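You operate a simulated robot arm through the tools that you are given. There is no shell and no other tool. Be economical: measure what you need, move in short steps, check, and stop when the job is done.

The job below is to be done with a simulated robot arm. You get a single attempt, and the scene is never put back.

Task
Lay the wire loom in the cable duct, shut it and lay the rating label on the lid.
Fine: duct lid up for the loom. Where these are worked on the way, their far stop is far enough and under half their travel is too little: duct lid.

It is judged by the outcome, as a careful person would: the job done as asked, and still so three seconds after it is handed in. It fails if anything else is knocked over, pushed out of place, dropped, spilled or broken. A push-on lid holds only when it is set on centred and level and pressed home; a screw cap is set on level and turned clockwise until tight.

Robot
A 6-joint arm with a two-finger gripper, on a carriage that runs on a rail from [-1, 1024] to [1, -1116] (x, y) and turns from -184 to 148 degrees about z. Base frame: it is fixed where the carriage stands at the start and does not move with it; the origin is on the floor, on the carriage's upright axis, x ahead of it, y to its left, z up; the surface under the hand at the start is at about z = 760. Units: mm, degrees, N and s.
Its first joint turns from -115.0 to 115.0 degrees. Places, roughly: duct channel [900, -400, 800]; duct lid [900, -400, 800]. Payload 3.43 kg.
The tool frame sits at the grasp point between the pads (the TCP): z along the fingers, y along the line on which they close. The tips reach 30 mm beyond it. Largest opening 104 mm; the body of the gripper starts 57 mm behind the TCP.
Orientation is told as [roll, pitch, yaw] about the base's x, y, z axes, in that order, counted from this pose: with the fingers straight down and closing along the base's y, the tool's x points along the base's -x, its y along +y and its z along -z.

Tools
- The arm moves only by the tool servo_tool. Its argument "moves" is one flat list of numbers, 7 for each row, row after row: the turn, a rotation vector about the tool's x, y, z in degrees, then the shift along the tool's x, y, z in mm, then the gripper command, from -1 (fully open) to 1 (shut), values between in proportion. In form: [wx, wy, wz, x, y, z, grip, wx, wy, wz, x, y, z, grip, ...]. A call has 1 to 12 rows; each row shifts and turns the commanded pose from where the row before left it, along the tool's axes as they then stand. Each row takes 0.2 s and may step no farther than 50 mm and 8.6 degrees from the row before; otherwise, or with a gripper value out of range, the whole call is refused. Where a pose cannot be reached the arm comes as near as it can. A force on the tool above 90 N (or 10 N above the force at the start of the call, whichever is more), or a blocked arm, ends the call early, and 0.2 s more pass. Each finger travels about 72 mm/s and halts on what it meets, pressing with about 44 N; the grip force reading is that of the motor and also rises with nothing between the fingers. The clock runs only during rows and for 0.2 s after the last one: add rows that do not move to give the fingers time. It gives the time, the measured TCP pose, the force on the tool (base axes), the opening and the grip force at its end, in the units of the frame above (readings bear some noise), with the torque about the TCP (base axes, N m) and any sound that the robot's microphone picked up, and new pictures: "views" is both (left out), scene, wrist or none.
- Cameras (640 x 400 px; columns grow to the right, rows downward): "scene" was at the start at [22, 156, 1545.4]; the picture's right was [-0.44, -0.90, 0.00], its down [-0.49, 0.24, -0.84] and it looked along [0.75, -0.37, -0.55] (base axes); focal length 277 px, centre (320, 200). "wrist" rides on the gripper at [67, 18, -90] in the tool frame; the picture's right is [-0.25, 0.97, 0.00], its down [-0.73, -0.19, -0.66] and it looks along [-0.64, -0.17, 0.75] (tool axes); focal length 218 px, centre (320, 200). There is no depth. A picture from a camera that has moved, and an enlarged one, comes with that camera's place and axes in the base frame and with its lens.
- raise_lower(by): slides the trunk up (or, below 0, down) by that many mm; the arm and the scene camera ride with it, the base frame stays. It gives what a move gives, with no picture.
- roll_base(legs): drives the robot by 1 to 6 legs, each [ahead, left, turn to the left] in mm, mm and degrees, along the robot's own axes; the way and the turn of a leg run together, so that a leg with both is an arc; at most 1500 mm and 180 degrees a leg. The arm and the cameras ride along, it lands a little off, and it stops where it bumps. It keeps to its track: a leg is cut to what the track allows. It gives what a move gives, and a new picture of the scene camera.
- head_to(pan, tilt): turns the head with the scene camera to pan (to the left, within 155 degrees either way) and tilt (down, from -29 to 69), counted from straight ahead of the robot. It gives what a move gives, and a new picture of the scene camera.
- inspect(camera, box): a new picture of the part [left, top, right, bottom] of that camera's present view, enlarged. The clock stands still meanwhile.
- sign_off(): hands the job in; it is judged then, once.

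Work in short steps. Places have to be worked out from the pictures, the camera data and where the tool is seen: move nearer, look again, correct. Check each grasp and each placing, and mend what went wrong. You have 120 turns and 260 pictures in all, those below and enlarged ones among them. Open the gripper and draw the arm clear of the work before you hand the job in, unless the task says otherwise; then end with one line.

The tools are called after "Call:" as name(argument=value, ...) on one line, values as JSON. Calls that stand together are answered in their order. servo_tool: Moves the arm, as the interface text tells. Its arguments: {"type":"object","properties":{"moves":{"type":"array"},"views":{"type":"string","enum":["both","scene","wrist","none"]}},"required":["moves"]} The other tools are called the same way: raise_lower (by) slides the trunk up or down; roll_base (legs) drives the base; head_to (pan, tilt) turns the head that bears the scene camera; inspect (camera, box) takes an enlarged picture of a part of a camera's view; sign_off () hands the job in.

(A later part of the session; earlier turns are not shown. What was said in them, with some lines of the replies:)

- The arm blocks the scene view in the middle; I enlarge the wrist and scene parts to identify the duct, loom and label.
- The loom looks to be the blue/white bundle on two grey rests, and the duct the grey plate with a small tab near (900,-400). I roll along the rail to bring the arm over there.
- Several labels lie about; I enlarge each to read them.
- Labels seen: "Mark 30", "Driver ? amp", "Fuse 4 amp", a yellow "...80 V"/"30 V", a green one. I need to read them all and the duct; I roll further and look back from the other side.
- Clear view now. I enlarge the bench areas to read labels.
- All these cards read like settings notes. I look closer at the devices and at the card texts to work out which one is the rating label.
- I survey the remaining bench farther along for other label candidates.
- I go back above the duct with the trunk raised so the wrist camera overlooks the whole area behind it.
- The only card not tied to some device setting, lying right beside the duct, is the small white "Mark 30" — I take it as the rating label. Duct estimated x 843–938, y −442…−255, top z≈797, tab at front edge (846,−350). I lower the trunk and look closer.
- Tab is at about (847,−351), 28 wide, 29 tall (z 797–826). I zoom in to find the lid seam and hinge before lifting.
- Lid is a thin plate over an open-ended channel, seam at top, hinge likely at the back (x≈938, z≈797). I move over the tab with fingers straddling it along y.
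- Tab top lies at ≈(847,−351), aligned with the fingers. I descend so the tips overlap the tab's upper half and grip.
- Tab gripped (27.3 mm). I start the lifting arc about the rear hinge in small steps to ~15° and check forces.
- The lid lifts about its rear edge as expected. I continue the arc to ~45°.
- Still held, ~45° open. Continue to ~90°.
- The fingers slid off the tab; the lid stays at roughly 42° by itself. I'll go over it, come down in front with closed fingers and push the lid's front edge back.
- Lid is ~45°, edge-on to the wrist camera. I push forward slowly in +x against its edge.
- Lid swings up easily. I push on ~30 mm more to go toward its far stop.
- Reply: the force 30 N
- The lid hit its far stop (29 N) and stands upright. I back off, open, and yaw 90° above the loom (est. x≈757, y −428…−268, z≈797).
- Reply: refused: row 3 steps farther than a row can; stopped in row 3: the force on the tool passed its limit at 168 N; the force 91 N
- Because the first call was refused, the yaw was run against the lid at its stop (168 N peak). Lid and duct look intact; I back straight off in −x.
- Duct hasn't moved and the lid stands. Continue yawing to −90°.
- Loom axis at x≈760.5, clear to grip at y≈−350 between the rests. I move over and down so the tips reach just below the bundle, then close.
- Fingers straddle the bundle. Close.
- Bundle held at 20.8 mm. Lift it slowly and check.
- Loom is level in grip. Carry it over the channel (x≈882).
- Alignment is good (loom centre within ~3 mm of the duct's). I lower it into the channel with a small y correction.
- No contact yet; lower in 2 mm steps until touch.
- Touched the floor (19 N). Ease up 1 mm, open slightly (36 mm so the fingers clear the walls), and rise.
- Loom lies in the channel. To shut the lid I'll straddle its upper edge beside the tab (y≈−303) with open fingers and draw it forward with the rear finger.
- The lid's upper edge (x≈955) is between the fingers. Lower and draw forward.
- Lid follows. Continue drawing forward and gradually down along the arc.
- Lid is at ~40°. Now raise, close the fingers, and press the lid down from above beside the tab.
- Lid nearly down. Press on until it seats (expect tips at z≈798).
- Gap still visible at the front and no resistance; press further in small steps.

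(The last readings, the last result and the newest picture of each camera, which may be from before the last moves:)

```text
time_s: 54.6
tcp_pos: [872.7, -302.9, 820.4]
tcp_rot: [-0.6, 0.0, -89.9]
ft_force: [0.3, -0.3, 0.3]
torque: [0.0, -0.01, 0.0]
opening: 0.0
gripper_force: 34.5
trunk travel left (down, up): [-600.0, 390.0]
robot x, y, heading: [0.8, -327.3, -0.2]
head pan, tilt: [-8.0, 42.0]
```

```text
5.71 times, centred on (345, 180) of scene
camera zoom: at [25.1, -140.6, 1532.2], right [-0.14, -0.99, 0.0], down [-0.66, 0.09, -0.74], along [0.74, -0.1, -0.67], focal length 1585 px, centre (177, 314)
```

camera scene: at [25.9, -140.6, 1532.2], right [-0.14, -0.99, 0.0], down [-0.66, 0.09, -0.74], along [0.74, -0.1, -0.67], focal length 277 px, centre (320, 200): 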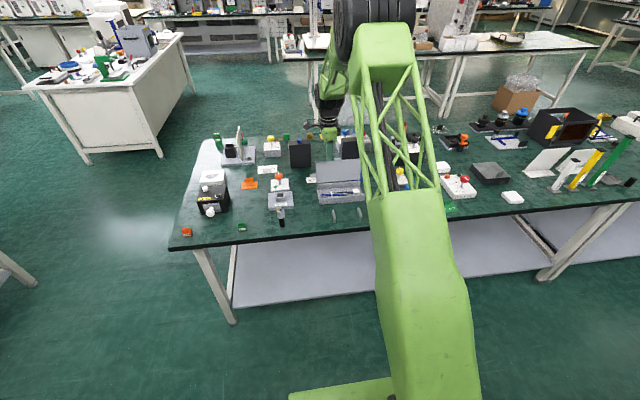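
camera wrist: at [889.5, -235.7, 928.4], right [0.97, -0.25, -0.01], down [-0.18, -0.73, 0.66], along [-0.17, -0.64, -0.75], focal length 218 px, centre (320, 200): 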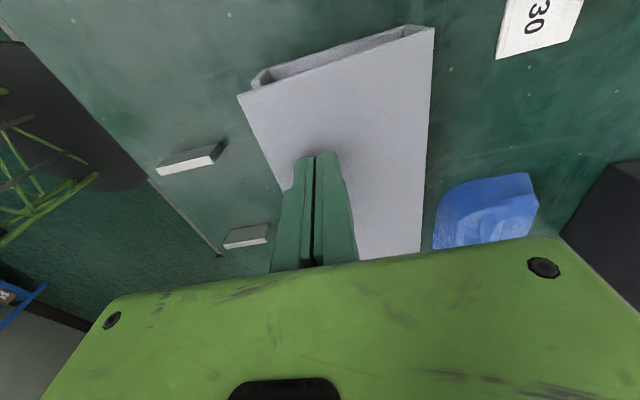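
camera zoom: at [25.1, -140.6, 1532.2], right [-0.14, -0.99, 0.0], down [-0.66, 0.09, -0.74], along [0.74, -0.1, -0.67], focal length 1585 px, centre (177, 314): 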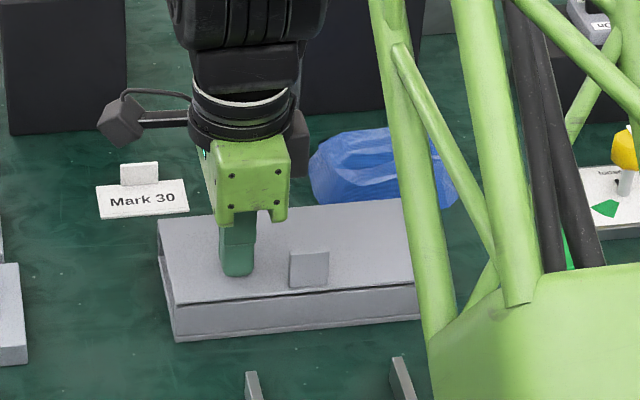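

Call:
servo_tool(moves=[0, 0, 0, 0, 0, 2, 1, 0, 0, 0, 0, 0, 2, 1, 0, 0, 0, 0, 0, 1, 1], views="none")

Call:
inspect(camera="scene", box=[305, 145, 385, 215])

```text
time_s: 55.4
tcp_pos: [872.3, -301.8, 818.1]
tcp_rot: [-0.5, 0.1, -89.9]
ft_force: [3.5, 1.4, 17.7]
torque: [0.01, -0.16, 0.01]
opening: 6.2
gripper_force: 35.0
trunk travel left (down, up): [-600.0, 390.0]
robot x, y, heading: [3.0, -322.4, 0.3]
head pan, tilt: [-8.0, 42.0]
```

```text
5.71 times, centred on (345, 180) of scene
camera zoom: at [24.3, -140.6, 1532.6], right [-0.14, -0.99, 0.0], down [-0.66, 0.09, -0.74], along [0.74, -0.1, -0.67], focal length 1585 px, centre (177, 314)
```

zoom: 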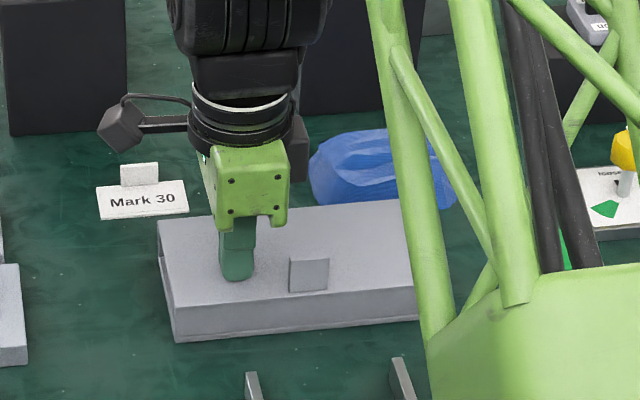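

Lid is shut (seats at lid top z≈788, 18 N). Next the label "Mark 30": tab estimated at (1022,−250), beyond the 980 tool-down reach, so I'll need a forward tilt or lower trunk. First rise and yaw back to 0.

Call:
servo_tool(moves=[0, 0, 0, 0, 0, -20, 1, 0, 0, 0, 0, 0, -45, 0.5, 0, 0, 0, 0, 0, -45, -0.1, 0, 0, -8.2, 0, 0, 0, -0.1, 0, 0, -8.2, 0, 0, 0, -0.1, 0, 0, -8.2, 0, 0, 0, -0.1, 0, 0, -8.2, 0, 0, 0, -0.1, 0, 0, -8.2, 0, 0, 0, -0.1, 0, 0, -8.2, 0, 0, 0, -0.1, 0, 0, -8.2, 0, 0, 0, -0.1, 0, 0, -8.2, 0, 0, 0, -0.1, 0, 0, -8.2, 0, 0, 0, -0.1], views="none")

Call:
servo_tool(moves=[0, 0, -8.2, 0, 0, 0, -0.1, 0, 0, -8, 0, 0, 0, -0.1, 0, 0, 0, 0, 0, 0, -0.1], views="wrist")

Call:
inspect(camera="scene", box=[295, 145, 385, 215])

```text
time_s: 58.0
tcp_pos: [872.2, -302.8, 927.4]
tcp_rot: [-0.2, 0.7, -16.0]
ft_force: [-0.2, 0.6, -0.8]
torque: [0.0, -0.02, 0.01]
opening: 57.0
gripper_force: 0.0
trunk travel left (down, up): [-600.0, 390.0]
robot x, y, heading: [-0.4, -322.8, 0.2]
head pan, tilt: [-8.0, 42.0]
```

```text
time_s: 58.8
tcp_pos: [872.6, -302.4, 925.5]
tcp_rot: [0.0, 0.7, 0.2]
ft_force: [0.6, -0.2, 0.2]
torque: [0.04, 0.01, 0.01]
opening: 57.1
gripper_force: 0.1
trunk travel left (down, up): [-600.0, 390.0]
robot x, y, heading: [0.7, -325.3, 0.0]
head pan, tilt: [-8.0, 42.0]
camera wrist: at [806.2, -285.2, 1017.3], right [0.25, 0.97, 0.0], down [0.74, -0.19, 0.65], along [0.63, -0.16, -0.76], focal length 218 px, centre (320, 200)
```

wrist: 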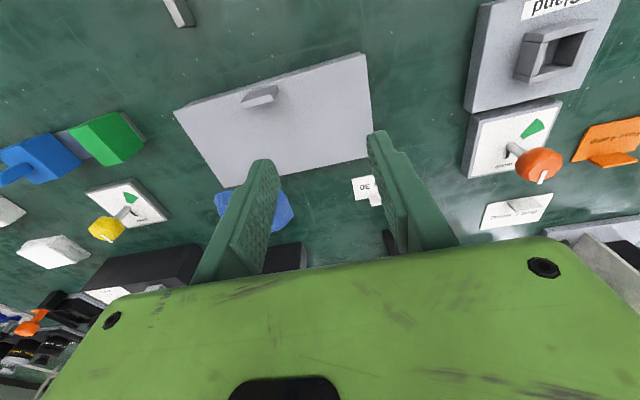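

```text
5.71 times, centred on (340, 180) of scene
camera zoom: at [25.2, -140.6, 1532.2], right [-0.14, -0.99, 0.0], down [-0.66, 0.09, -0.74], along [0.74, -0.1, -0.67], focal length 1585 px, centre (206, 314)
```

zoom: 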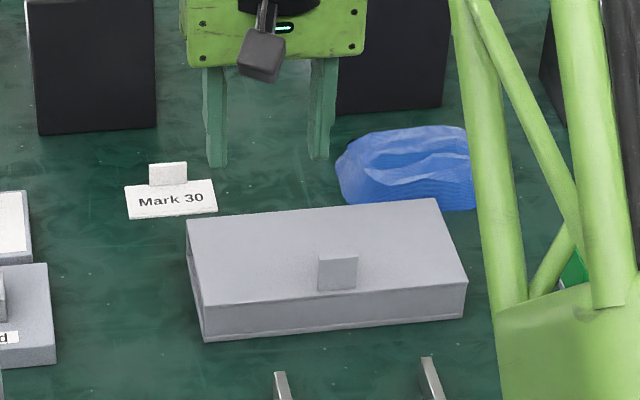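

Label measured: x 990–1030, y≈−250, tab near rear edge (x≈1026, z 762–786, 29 wide). I tilt the tool 30° forward to gain reach and move near it.

Call:
servo_tool(moves=[0, -7.5, 0, 0, 0, 0, -0.1, 0, -7.5, 0, 0, 0, 0, -0.1, 0, -7.5, 0, 0, 0, 0, -0.1, 0, -7.5, 0, 0, 0, 0, -0.1, 0, 0, 0, -21.2, 17.4, 21.9, -0.1, 0, 0, 0, -21.2, 17.4, 21.9, -0.1, 0, 0, 0, -21.2, 17.4, 21.9, -0.1, 0, 0, 0, 0, 0, 0, -0.1], views="wrist")

Call:
inspect(camera="scene", box=[295, 145, 385, 215])

```text
time_s: 60.6
tcp_pos: [961.4, -259.8, 907.6]
tcp_rot: [-11.3, -30.3, 19.4]
ft_force: [-0.8, 0.6, -1.2]
torque: [-0.01, -0.02, 0.0]
opening: 57.1
gripper_force: 0.0
out of reach, approached as far as the arm can: row 5
trunk travel left (down, up): [-600.0, 390.0]
robot x, y, heading: [-0.8, -328.2, 0.0]
head pan, tilt: [-8.0, 42.0]
camera wrist: at [856.5, -260.4, 947.1], right [-0.02, 1.0, -0.03], down [0.29, 0.04, 0.96], along [0.96, 0.01, -0.29], focal length 218 px, centre (320, 200)
```

wrist: 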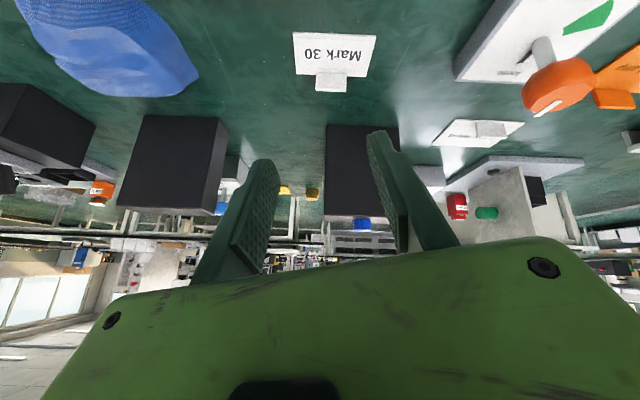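

```text
5.71 times, centred on (340, 180) of scene
camera zoom: at [25.7, -140.5, 1532.2], right [-0.14, -0.99, 0.0], down [-0.66, 0.09, -0.74], along [0.74, -0.1, -0.67], focal length 1585 px, centre (206, 314)
```

zoom: 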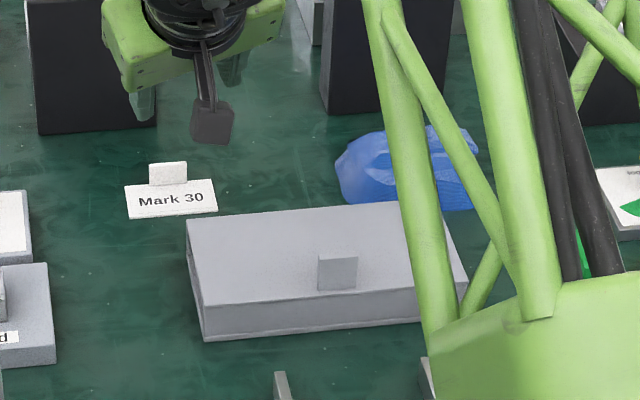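

The 30° tilt this close in hit a wrist singularity (roll/yaw drifted). I undo the tilt, then will extend with tool down and lower trunk instead.

Call:
servo_tool(moves=[0, 0, 0, 0, 0, -15, -0.1, 0, 7.5, 0, 0, 0, 0, -0.1, 0, 7.5, 0, 0, 0, 0, -0.1, 0, 7.5, 0, 0, 0, 0, -0.1, 0, 7.5, 0, 0, 0, 0, -0.1, 0, 0, 0, 0, 0, 0, -0.1], views="none")

```text
time_s: 62.0
tcp_pos: [912.5, -239.2, 886.0]
tcp_rot: [-7.6, -6.8, -0.6]
ft_force: [-0.4, 0.4, -1.2]
torque: [0.02, 0.01, -0.03]
opening: 57.0
gripper_force: 0.1
out of reach, approached as far as the arm can: row 2, 3, 4, 5
trunk travel left (down, up): [-600.0, 390.0]
robot x, y, heading: [-3.6, -327.1, -0.1]
head pan, tilt: [-8.0, 42.0]
```

Check whether it settles.

Call:
servo_tool(moves=[0, 0, 0, 0, 0, 0, -0.1, 0, 0, 0, 0, 0, 0, -0.1], views="both")

```text
time_s: 62.6
tcp_pos: [912.9, -239.8, 886.0]
tcp_rot: [-7.5, -6.8, -0.6]
ft_force: [-0.3, -0.2, -1.0]
torque: [0.0, 0.04, -0.02]
opening: 57.2
gripper_force: 0.0
trunk travel left (down, up): [-600.0, 390.0]
robot x, y, heading: [2.9, -320.1, 0.1]
head pan, tilt: [-8.0, 42.0]
camera scene: at [25.2, -140.6, 1532.2], right [-0.14, -0.99, 0.0], down [-0.66, 0.09, -0.74], along [0.74, -0.1, -0.67], focal length 277 px, centre (320, 200)
camera wrist: at [835.4, -209.0, 965.0], right [0.28, 0.96, -0.1], down [0.64, -0.11, 0.76], along [0.72, -0.27, -0.64], focal length 218 px, centre (320, 200)
```

scene: 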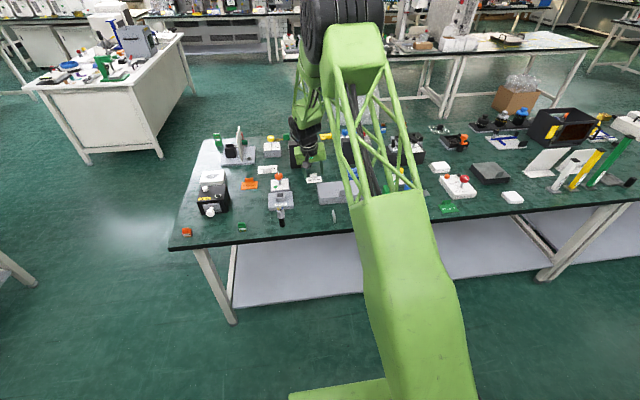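
wrist: 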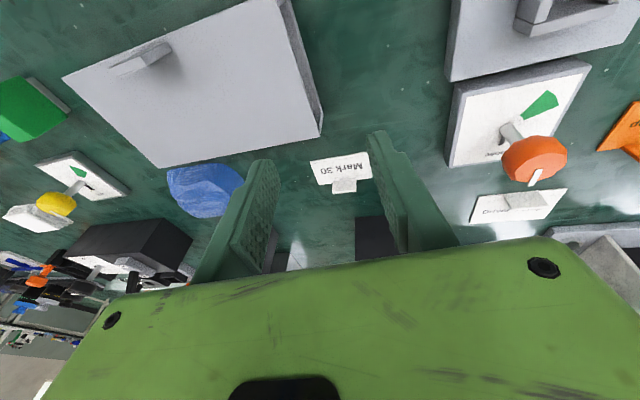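

The wrist may have gone into another branch. I retreat toward the start pose region to recover.

Call:
servo_tool(moves=[0, 0, 0, 40, -10, -20, -0.1, 0, 0, 0, 40, -10, -20, -0.1, 0, 0, 0, 40, -20, -20, -0.1, 0, 0, 0, 0, 0, 0, -0.1], views="none")

```text
time_s: 63.6
tcp_pos: [783.6, -269.0, 937.6]
tcp_rot: [-7.5, -7.0, -0.6]
ft_force: [0.0, -0.2, 0.6]
torque: [0.03, -0.03, 0.01]
opening: 57.1
gripper_force: 0.1
trunk travel left (down, up): [-600.0, 390.0]
robot x, y, heading: [-0.4, -319.0, 0.2]
head pan, tilt: [-8.0, 42.0]
```

Reached and recovered; now level the tool.

Call:
servo_tool(moves=[0, 7, 0, 0, 0, 0, -0.1, -7.5, 0, 0, 0, 0, 0, -0.1, 0, 0, 0, 0, 0, 0, -0.1], views="none")

```text
time_s: 64.4
tcp_pos: [782.1, -269.5, 932.5]
tcp_rot: [-8.7, -0.5, -1.5]
ft_force: [0.1, -0.8, -0.5]
torque: [0.01, 0.01, 0.0]
opening: 57.1
gripper_force: 0.1
out of reach, approached as far as the arm can: row 1, 2
trunk travel left (down, up): [-600.0, 390.0]
robot x, y, heading: [-0.9, -326.8, -0.2]
head pan, tilt: [-8.0, 42.0]
```

The wrist is in a flipped branch, limited at roll −8.7°. I'll unwind it by carrying the tool direction around the forearm axis: lean toward −y, pitch far forward, remove the lean, pitch back — up in free space.

Call:
servo_tool(moves=[0, 0, 0, 0, 0, -40, -0.1, 7, 0, 0, 0, 0, 0, -0.1, 7, 0, 0, 0, 0, 0, -0.1, 7, 0, 0, 0, 0, 0, -0.1, 0, -7.9, 0, 0, 0, 0, -0.1, 0, -7.9, 0, 0, 0, 0, -0.1, 0, -7.9, 0, 0, 0, 0, -0.1, 0, -7.9, 0, 0, 0, 0, -0.1], views="none")

```text
time_s: 66.2
tcp_pos: [778.6, -265.0, 967.6]
tcp_rot: [-34.1, -27.5, 15.7]
ft_force: [0.3, -0.2, -0.2]
torque: [0.0, -0.02, -0.02]
opening: 57.4
gripper_force: 0.0
out of reach, approached as far as the arm can: row 1
trunk travel left (down, up): [-600.0, 390.0]
robot x, y, heading: [-3.6, -325.4, -0.0]
head pan, tilt: [-8.0, 42.0]
```

Moves now reachable. Continue pitching forward, then take out the lean.

Call:
servo_tool(moves=[0, -7.9, 0, 0, 0, 0, -0.1, 0, -7.9, 0, 0, 0, 0, -0.1, 0, -7.9, 0, 0, 0, 0, -0.1, -4.3, 0, 6.15, 0, 0, 0, -0.1, -4.3, 0, 6.15, 0, 0, 0, -0.1, -4.3, 0, 6.15, 0, 0, 0, -0.1, -4.3, 0, 6.15, 0, 0, 0, -0.1], views="none")

```text
time_s: 67.8
tcp_pos: [778.8, -265.7, 967.9]
tcp_rot: [0.8, -55.7, -1.9]
ft_force: [0.2, 0.9, -0.2]
torque: [-0.06, 0.04, -0.03]
opening: 57.3
gripper_force: 0.1
trunk travel left (down, up): [-600.0, 390.0]
robot x, y, heading: [-2.4, -319.7, 0.0]
head pan, tilt: [-8.0, 42.0]
```

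Now shift y to the robot's own axis (so the wrist passes the singularity squarely), then pitch back to vertical.

Call:
servo_tool(moves=[0, 0, 0, 0, -36, 0, -0.1, 0, 0, 0, 0, -36, 0, -0.1, 0, 7.9, 0, 0, 0, 0, -0.1, 0, 7.9, 0, 0, 0, 0, -0.1, 0, 7.9, 0, 0, 0, 0, -0.1, 0, 7.9, 0, 0, 0, 0, -0.1, 0, 7.9, 0, 0, 0, 0, -0.1, 0, 7.9, 0, 0, 0, 0, -0.1, 0, 7.9, 0, 0, 0, 0, -0.1], views="none")

```text
time_s: 69.8
tcp_pos: [777.0, -336.5, 969.4]
tcp_rot: [0.3, -0.5, -1.3]
ft_force: [-0.1, 0.0, 0.3]
torque: [0.02, -0.04, 0.02]
opening: 57.3
gripper_force: 0.1
trunk travel left (down, up): [-600.0, 390.0]
robot x, y, heading: [-1.2, -325.2, 0.2]
head pan, tilt: [-8.0, 42.0]
```

Recovered to level. Roll the base +85 so the arm plane lines up with the label, and fix the small yaw.

Call:
roll_base(legs=[[0, 86, 0]])

Call:
servo_tool(moves=[0, 0, -1.3, -40, 0, 0, -0.1, 0, 0, 0, -45, 0, 0, -0.1, 0, 0, 0, -45, 0, 0, -0.1, 0, 0, 0, -40, 0, 0, -0.1, 0, 0, 0, 0, 0, 0, -0.1], views="wrist")

```text
time_s: 70.9
tcp_pos: [777.5, -250.1, 968.7]
tcp_rot: [0.3, -0.5, -1.3]
ft_force: [1.0, 0.5, -0.5]
torque: [0.0, -0.02, 0.02]
opening: 57.1
gripper_force: 0.0
trunk travel left (down, up): [-600.0, 390.0]
robot x, y, heading: [-0.3, -239.4, 0.0]
head pan, tilt: [-8.0, 42.0]
camera scene: at [25.0, -54.8, 1532.3], right [-0.14, -0.99, 0.0], down [-0.66, 0.09, -0.74], along [0.74, -0.1, -0.67], focal length 277 px, centre (320, 200)
```

scene: 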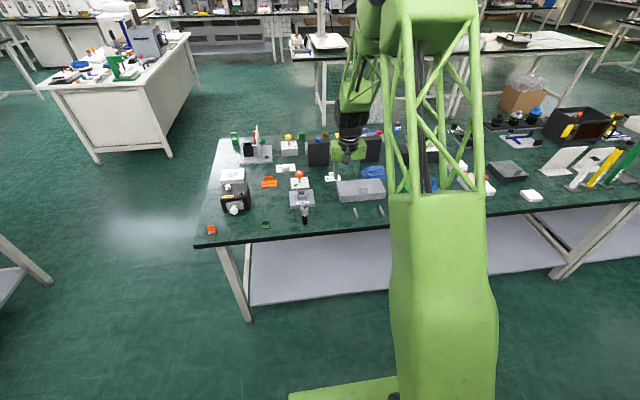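

```text
time_s: 72.1
tcp_pos: [948.7, -252.3, 969.7]
tcp_rot: [0.3, -0.5, -0.1]
ft_force: [1.0, -0.3, 0.2]
torque: [0.03, 0.01, 0.01]
opening: 57.1
gripper_force: 0.0
trunk travel left (down, up): [-600.0, 390.0]
robot x, y, heading: [1.5, -238.6, 0.0]
head pan, tilt: [-8.0, 42.0]
camera wrist: at [880.4, -234.7, 1059.2], right [0.25, 0.97, 0.01], down [0.72, -0.19, 0.66], along [0.64, -0.16, -0.75], focal length 218 px, centre (320, 200)
```

wrist: 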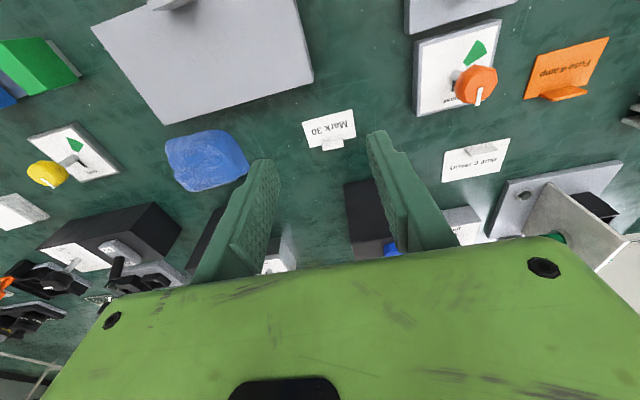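

Label tab confirmed at ≈(1028,−252). Test reach outward with tool down at this height.

Call:
servo_tool(moves=[0, 0, 0, -40, 0, 0, -0.1, 0, 0, 0, -38, 0, 0, -0.1, 0, 0, 0, 0, 0, 0, -0.1], views="none")

```text
time_s: 72.9
tcp_pos: [1026.7, -252.7, 970.6]
tcp_rot: [0.3, -0.5, 0.1]
ft_force: [0.6, 0.4, -0.7]
torque: [0.02, 0.02, -0.04]
opening: 57.3
gripper_force: 0.0
trunk travel left (down, up): [-600.0, 390.0]
robot x, y, heading: [2.7, -235.2, -0.1]
head pan, tilt: [-8.0, 42.0]
```

Reachable here at z 970, so I'll lower with the trunk instead of the arm. Down 120 first, then look.

Call:
raise_lower(by=-120)

Call:
servo_tool(moves=[0, 0, 0, 0, 0, 0, -0.1], views="both")

Call:
inspect(camera="scene", box=[300, 130, 400, 210])

```text
time_s: 74.4
tcp_pos: [1025.2, -252.4, 850.6]
tcp_rot: [0.3, -0.6, 0.1]
ft_force: [-0.1, -0.9, -0.2]
torque: [0.03, -0.02, 0.03]
opening: 57.1
gripper_force: 0.0
trunk travel left (down, up): [-480.0, 510.0]
robot x, y, heading: [0.9, -237.5, -0.0]
head pan, tilt: [-8.0, 42.0]
```

```text
time_s: 74.8
tcp_pos: [1026.0, -252.6, 851.5]
tcp_rot: [0.3, -0.6, 0.0]
ft_force: [-0.2, -0.4, 0.4]
torque: [0.02, 0.01, 0.01]
opening: 57.2
gripper_force: 0.2
trunk travel left (down, up): [-480.0, 510.0]
robot x, y, heading: [-1.5, -238.4, 0.0]
head pan, tilt: [-8.0, 42.0]
camera scene: at [25.1, -54.7, 1412.3], right [-0.14, -0.99, 0.0], down [-0.66, 0.09, -0.74], along [0.74, -0.1, -0.67], focal length 277 px, centre (320, 200)
camera wrist: at [958.3, -234.7, 940.7], right [0.25, 0.97, 0.01], down [0.72, -0.19, 0.66], along [0.64, -0.16, -0.75], focal length 218 px, centre (320, 200)
```

scene: 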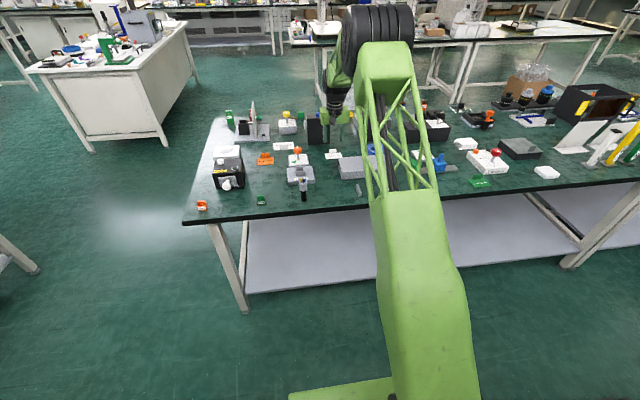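
wrist: 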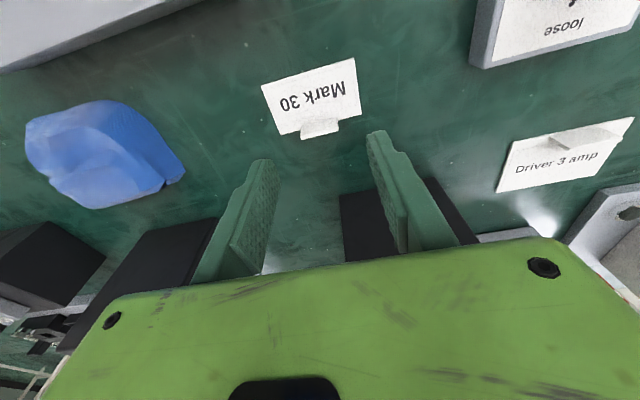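

```text
5.00 times, centred on (350, 170) of scene
camera zoom: at [25.1, -54.7, 1412.3], right [-0.14, -0.99, 0.0], down [-0.66, 0.09, -0.74], along [0.74, -0.1, -0.67], focal length 1387 px, centre (170, 350)
```

zoom: 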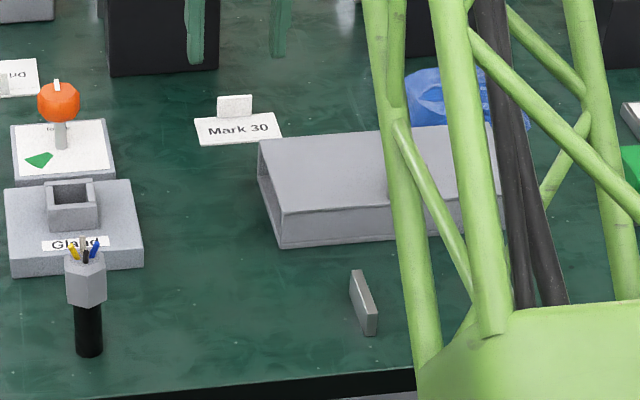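

Fingers are aligned over the label's tab (x≈1027, y≈−251, top z≈788). Lower the trunk another 50, leaving the tips ~10 mm above the card.

Call:
raise_lower(by=-50)

Call:
servo_tool(moves=[0, 0, 0, 0, 1, 0, -0.1], views="wrist")

Call:
inspect(camera="scene", box=[300, 110, 380, 170])

```text
time_s: 75.8
tcp_pos: [1025.9, -251.3, 801.6]
tcp_rot: [0.3, -0.6, 0.0]
ft_force: [-0.1, 0.7, 0.2]
torque: [0.0, -0.01, 0.02]
opening: 56.9
gripper_force: 0.1
trunk travel left (down, up): [-430.0, 560.0]
robot x, y, heading: [2.6, -238.4, 0.1]
head pan, tilt: [-8.0, 42.0]
```

```text
time_s: 76.2
tcp_pos: [1027.0, -251.4, 800.8]
tcp_rot: [0.3, -0.6, 0.0]
ft_force: [0.2, 0.5, 0.0]
torque: [0.01, -0.01, -0.03]
opening: 57.1
gripper_force: 0.1
trunk travel left (down, up): [-430.0, 560.0]
robot x, y, heading: [0.5, -237.7, 0.1]
head pan, tilt: [-8.0, 42.0]
camera wrist: at [958.4, -233.8, 890.7], right [0.25, 0.97, 0.01], down [0.72, -0.19, 0.66], along [0.64, -0.16, -0.75], focal length 218 px, centre (320, 200)
```

wrist: 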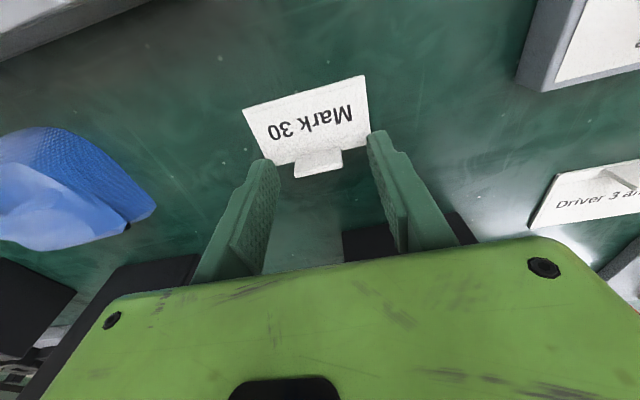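

```text
6.67 times, centred on (340, 140) of scene
camera zoom: at [25.1, -54.7, 1362.3], right [-0.14, -0.99, 0.0], down [-0.66, 0.09, -0.74], along [0.74, -0.1, -0.67], focal length 1849 px, centre (187, 600)
```

zoom: 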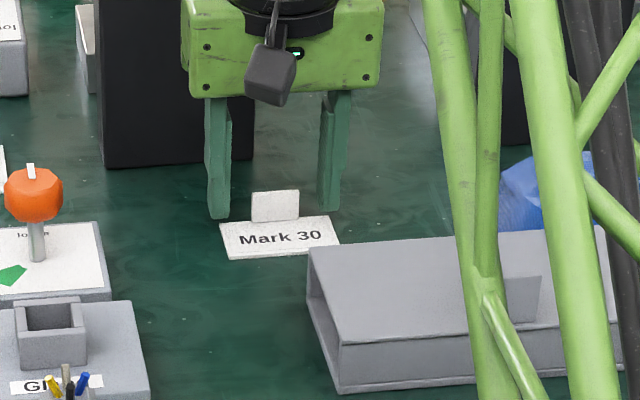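

Aligned. Close the fingers on the tab.

Call:
servo_tool(moves=[0, 0, 0, 0, 0, 0, 0.6, 0, 0, 0, 0, 0, 0, 0.6, 0, 0, 0, 0, 0, 0, 0.6], views="wrist")

Call:
inspect(camera="scene", box=[300, 110, 380, 170])

```text
time_s: 77.0
tcp_pos: [1026.8, -250.2, 801.8]
tcp_rot: [0.3, -0.5, 0.1]
ft_force: [0.0, -0.2, 0.0]
torque: [0.01, -0.03, -0.01]
opening: 26.0
gripper_force: 43.9
trunk travel left (down, up): [-430.0, 560.0]
robot x, y, heading: [0.4, -240.0, 0.2]
head pan, tilt: [-8.0, 42.0]
camera wrist: at [958.4, -233.7, 890.7], right [0.25, 0.97, 0.01], down [0.72, -0.19, 0.66], along [0.64, -0.16, -0.75], focal length 218 px, centre (320, 200)
```

wrist: 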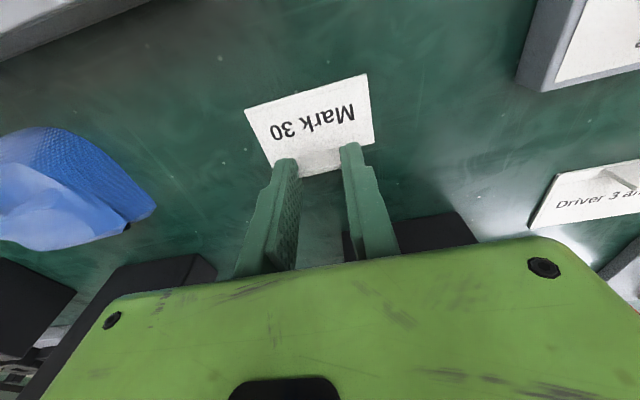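

```text
6.67 times, centred on (340, 140) of scene
camera zoom: at [25.1, -54.7, 1362.2], right [-0.14, -0.99, 0.0], down [-0.66, 0.09, -0.74], along [0.74, -0.1, -0.67], focal length 1849 px, centre (187, 600)
```

zoom: 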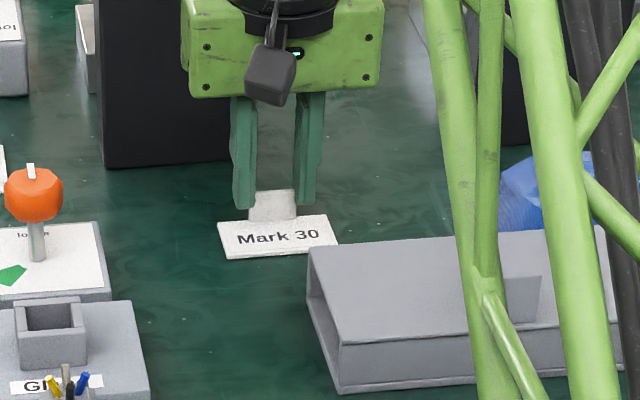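

Held (26 mm). Lift with the trunk by 110 and check.

Call:
raise_lower(by=110)

Call:
servo_tool(moves=[0, 0, 0, 0, 0, 0, 0.6], views="wrist")

Call:
inspect(camera="scene", box=[300, 110, 380, 170])

```text
time_s: 78.4
tcp_pos: [1025.7, -251.5, 911.2]
tcp_rot: [0.2, -0.5, 0.0]
ft_force: [-0.2, 0.4, -0.5]
torque: [-0.02, 0.03, 0.01]
opening: 25.7
gripper_force: 44.1
trunk travel left (down, up): [-540.0, 450.0]
robot x, y, heading: [-0.4, -238.8, 0.0]
head pan, tilt: [-8.0, 42.0]
```

```text
time_s: 78.8
tcp_pos: [1026.5, -250.2, 911.0]
tcp_rot: [0.3, -0.4, 0.0]
ft_force: [0.2, -0.3, -0.1]
torque: [-0.04, 0.05, -0.03]
opening: 25.1
gripper_force: 44.1
trunk travel left (down, up): [-540.0, 450.0]
robot x, y, heading: [1.0, -234.2, 0.3]
head pan, tilt: [-8.0, 42.0]
camera wrist: at [958.4, -233.7, 1000.7], right [0.25, 0.97, 0.01], down [0.72, -0.19, 0.66], along [0.64, -0.16, -0.75], focal length 218 px, centre (320, 200)
```

wrist: 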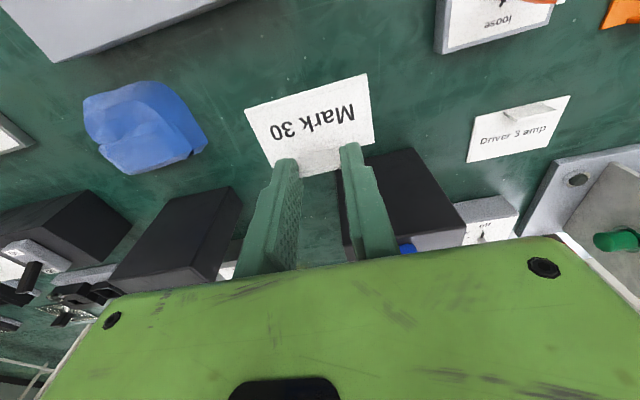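

```text
6.67 times, centred on (340, 140) of scene
camera zoom: at [25.1, -54.7, 1472.2], right [-0.14, -0.99, 0.0], down [-0.66, 0.09, -0.74], along [0.74, -0.1, -0.67], focal length 1849 px, centre (187, 600)
```

zoom: 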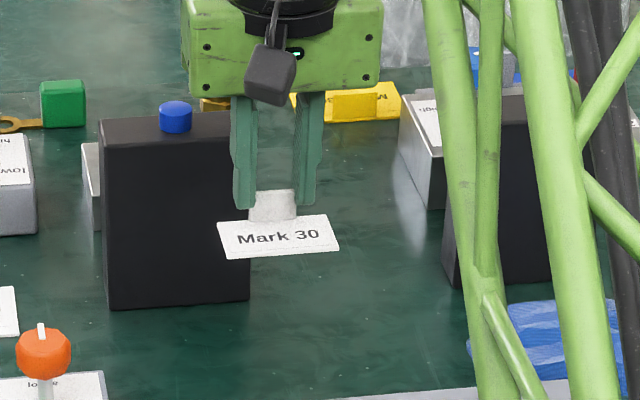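

Label held level. Retract to x≈914 and roll the base −96 to bring it over the lid centre (y≈−347).

Call:
servo_tool(moves=[0, 0, 0, 30, 0, 0, 0.6, 0, 0, 0, 40, 0, 0, 0.6, 0, 0, 0, 42, 0, 0, 0.6, 0, 0, 0, 0, 0, 0, 0.6], views="none")

Call:
roll_base(legs=[[0, -96, 0]])

Call:
servo_tool(moves=[0, 0, 0, 0, 0, 0, 0.6], views="wrist")

Call:
inspect(camera="scene", box=[295, 125, 385, 195])

```text
time_s: 79.8
tcp_pos: [914.9, -250.9, 911.0]
tcp_rot: [0.3, -0.7, 0.0]
ft_force: [-0.9, -1.0, 1.0]
torque: [0.04, 0.0, 0.01]
opening: 25.5
gripper_force: 44.1
trunk travel left (down, up): [-540.0, 450.0]
robot x, y, heading: [-0.5, -234.5, 0.3]
head pan, tilt: [-8.0, 42.0]
```

```text
time_s: 80.9
tcp_pos: [915.3, -346.6, 910.6]
tcp_rot: [0.2, -0.5, -0.1]
ft_force: [-0.4, 0.4, 0.4]
torque: [-0.02, -0.03, 0.03]
opening: 25.6
gripper_force: 43.5
trunk travel left (down, up): [-540.0, 450.0]
robot x, y, heading: [3.6, -329.9, 0.1]
head pan, tilt: [-8.0, 42.0]
camera scene: at [25.3, -149.5, 1472.2], right [-0.14, -0.99, 0.0], down [-0.66, 0.09, -0.74], along [0.74, -0.1, -0.67], focal length 277 px, centre (320, 200)
```

scene: 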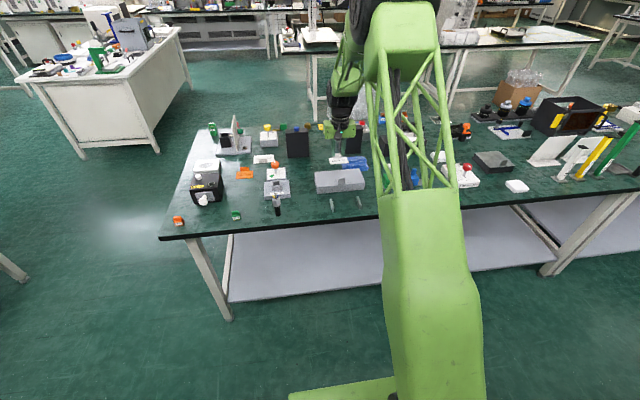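

```text
time_s: 81.3
tcp_pos: [915.7, -345.2, 910.0]
tcp_rot: [0.3, -0.5, 0.0]
ft_force: [-0.2, -0.6, 0.3]
torque: [-0.01, 0.0, -0.01]
opening: 25.8
gripper_force: 44.0
trunk travel left (down, up): [-540.0, 450.0]
robot x, y, heading: [-0.5, -335.5, 0.1]
head pan, tilt: [-8.0, 42.0]
camera wrist: at [847.4, -329.0, 999.7], right [0.25, 0.97, 0.01], down [0.72, -0.19, 0.66], along [0.64, -0.16, -0.75], focal length 218 px, centre (320, 200)
```

wrist: 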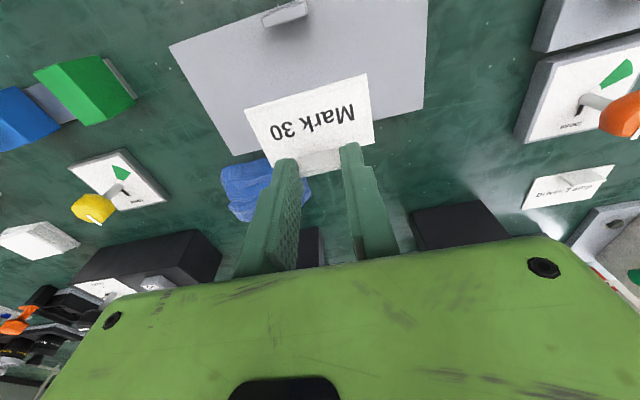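

```text
5.71 times, centred on (340, 160) of scene
camera zoom: at [25.3, -149.5, 1472.2], right [-0.14, -0.99, 0.0], down [-0.66, 0.09, -0.74], along [0.74, -0.1, -0.67], focal length 1585 px, centre (206, 429)
```

zoom: 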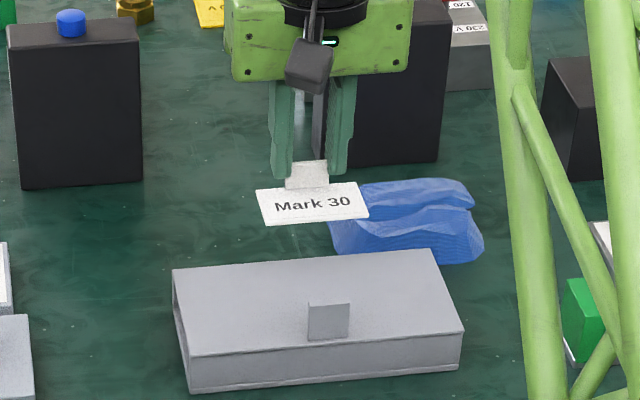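

Over the lid. Lower to just above contact (TCP ≈ 836).

Call:
servo_tool(moves=[0, 0, 0, 0, 0, 30, 0.6, 0, 0, 0, 0, 0, 25, 0.6, 0, 0, 0, 0, 0, 15, 0.6, 0, 0, 0, 0, 0, 4, 0.6, 0, 0, 0, 0, 0, 0, 0.6], views="wrist")

Call:
inspect(camera="scene", box=[305, 145, 385, 205])

```text
time_s: 82.5
tcp_pos: [917.0, -347.2, 837.8]
tcp_rot: [0.2, -0.6, -0.1]
ft_force: [2.2, -0.3, 13.1]
torque: [-0.08, 0.12, 0.04]
opening: 25.3
gripper_force: 44.5
trunk travel left (down, up): [-540.0, 450.0]
robot x, y, heading: [1.2, -330.6, -0.1]
head pan, tilt: [-8.0, 42.0]
camera wrist: at [848.0, -328.8, 927.1], right [0.25, 0.97, 0.01], down [0.72, -0.19, 0.66], along [0.64, -0.16, -0.75], focal length 218 px, centre (320, 200)
```

wrist: 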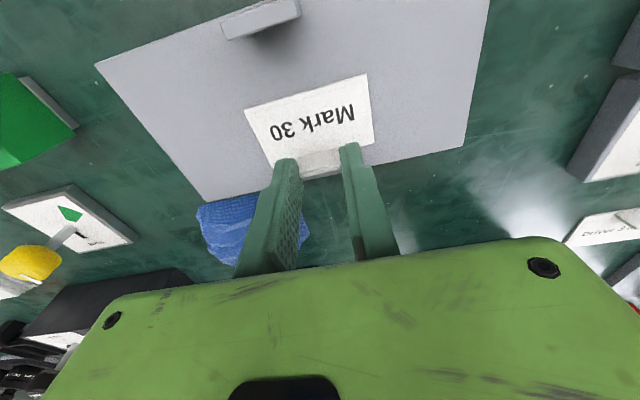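

```text
6.67 times, centred on (345, 175) of scene
camera zoom: at [24.7, -149.5, 1472.5], right [-0.14, -0.99, 0.0], down [-0.66, 0.09, -0.74], along [0.74, -0.1, -0.67], focal length 1849 px, centre (153, 367)
```

zoom: 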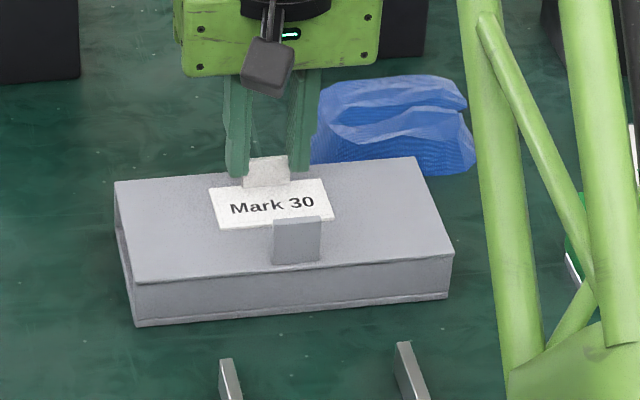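

Label touches the lid (13 N), fully on it with ~15 mm margin behind. Ease up slightly, release, and withdraw upward.

Call:
servo_tool(moves=[0, 0, 0, 0, 0, -1.5, 0.6, 0, 0, 0, 0, 0, 0, 0.35, 0, 0, 0, 0, 0, 0, 0.1, 0, 0, 0, 0, 0, 0, 0, 0, 0, 0, 0, 0, 0, 0, 0, 0, 0, 0, 0, -20, 0, 0, 0, 0, 0, 0, -40, 0, 0, 0, 0, 0, 0, -45, 0, 0, 0, 0, 0, 0, 0, 0], views="wrist")

Call:
inspect(camera="scene", box=[305, 145, 385, 205])

```text
time_s: 84.5
tcp_pos: [914.0, -347.7, 943.6]
tcp_rot: [0.3, -0.6, -0.1]
ft_force: [0.3, 0.2, -0.2]
torque: [0.0, 0.0, 0.0]
opening: 51.8
gripper_force: 0.0
trunk travel left (down, up): [-540.0, 450.0]
robot x, y, heading: [-0.0, -333.7, -0.3]
head pan, tilt: [-8.0, 42.0]
camera wrist: at [846.5, -330.2, 1032.8], right [0.25, 0.97, 0.01], down [0.72, -0.19, 0.66], along [0.64, -0.16, -0.75], focal length 218 px, centre (320, 200)
```

wrist: 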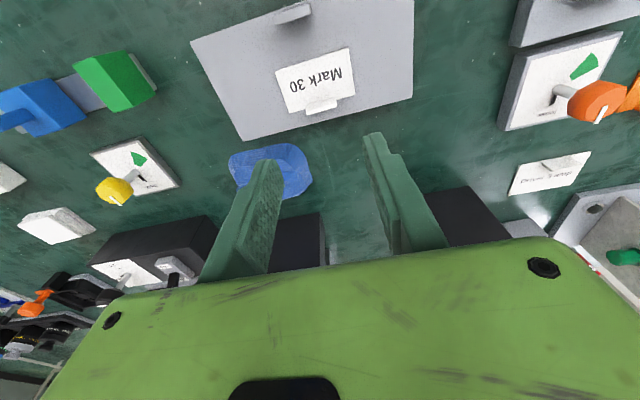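

```text
6.67 times, centred on (345, 175) of scene
camera zoom: at [24.6, -149.5, 1472.3], right [-0.14, -0.99, 0.0], down [-0.66, 0.09, -0.74], along [0.74, -0.1, -0.67], focal length 1849 px, centre (153, 367)
```

zoom: 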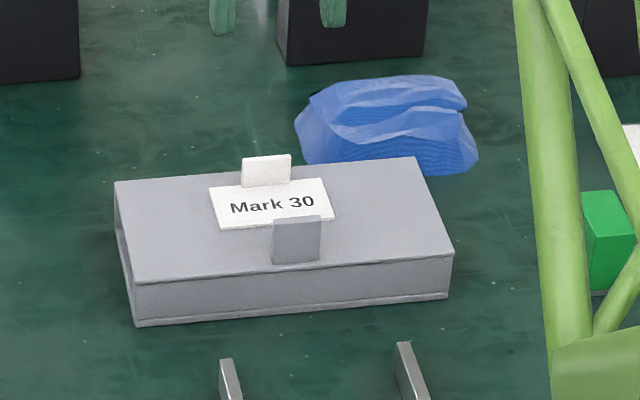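

Label lies flat on the lid. I zoom on the lid's front seam and end to verify it's truly shut, and draw the arm back.

Call:
servo_tool(moves=[0, 0, 0, 40, 0, -20, -0.5, 0, 0, 0, 45, 0, -20, -0.5, 0, 0, 0, 45, 0, -20, -0.5, 0, 0, 0, 40, 0, -20, -0.5, 0, 0, 0, 0, 0, 0, -0.5], views="wrist")

Call:
inspect(camera="wrist", box=[240, 120, 440, 245])

Call:
inspect(camera="scene", box=[315, 165, 365, 200])

```text
time_s: 85.7
tcp_pos: [743.4, -344.3, 1022.3]
tcp_rot: [0.2, -0.6, -0.2]
ft_force: [-0.1, -0.7, 1.1]
torque: [0.04, -0.02, 0.0]
opening: 77.7
gripper_force: 0.0
trunk travel left (down, up): [-540.0, 450.0]
robot x, y, heading: [-0.4, -333.5, -0.0]
head pan, tilt: [-8.0, 42.0]
camera wrist: at [675.2, -328.7, 1111.5], right [0.25, 0.97, 0.01], down [0.72, -0.19, 0.66], along [0.64, -0.16, -0.75], focal length 218 px, centre (320, 200)
```

wrist: 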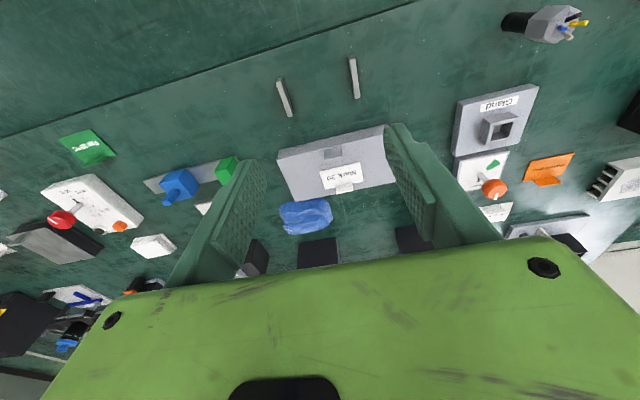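

```text
3.20 times, centred on (340, 182) of wrist
camera zoom: at [675.2, -328.7, 1111.5], right [0.25, 0.97, 0.01], down [0.72, -0.19, 0.66], along [0.64, -0.16, -0.75], focal length 698 px, centre (256, 256)
```

zoom: 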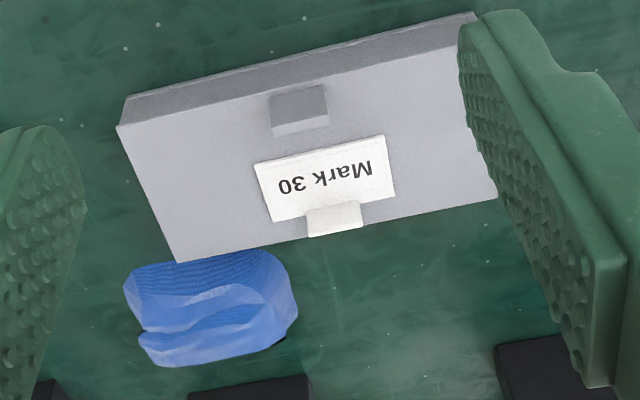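

```text
11.43 times, centred on (340, 182) of scene
camera zoom: at [24.4, -149.5, 1472.3], right [-0.14, -0.99, 0.0], down [-0.66, 0.09, -0.74], along [0.74, -0.1, -0.67], focal length 3170 px, centre (91, 400)
```

zoom: 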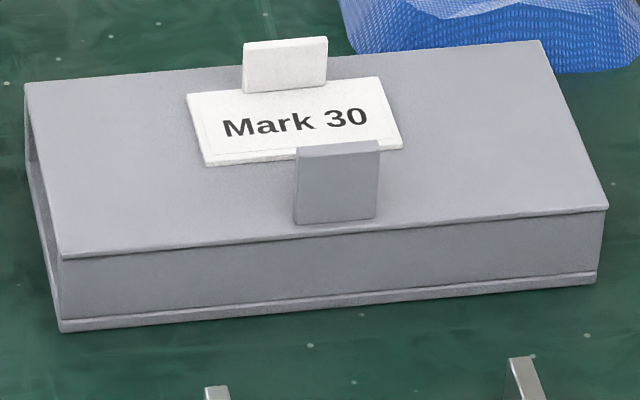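

The lid is shut with no gap at the seam, the loom is inside, and the "Mark 30" label lies flat on the lid. The gripper is open and the arm is clear, so I hand in.

Call:
sign_off()

```text
The job is handed in.
```

I laid the loom in the duct, shut the lid, laid the "Mark 30" label flat on it, drew the arm clear and handed the job in. No label was marked as the rating label; I chose "Mark 30" because it lay beside the duct and the other cards matched device settings.
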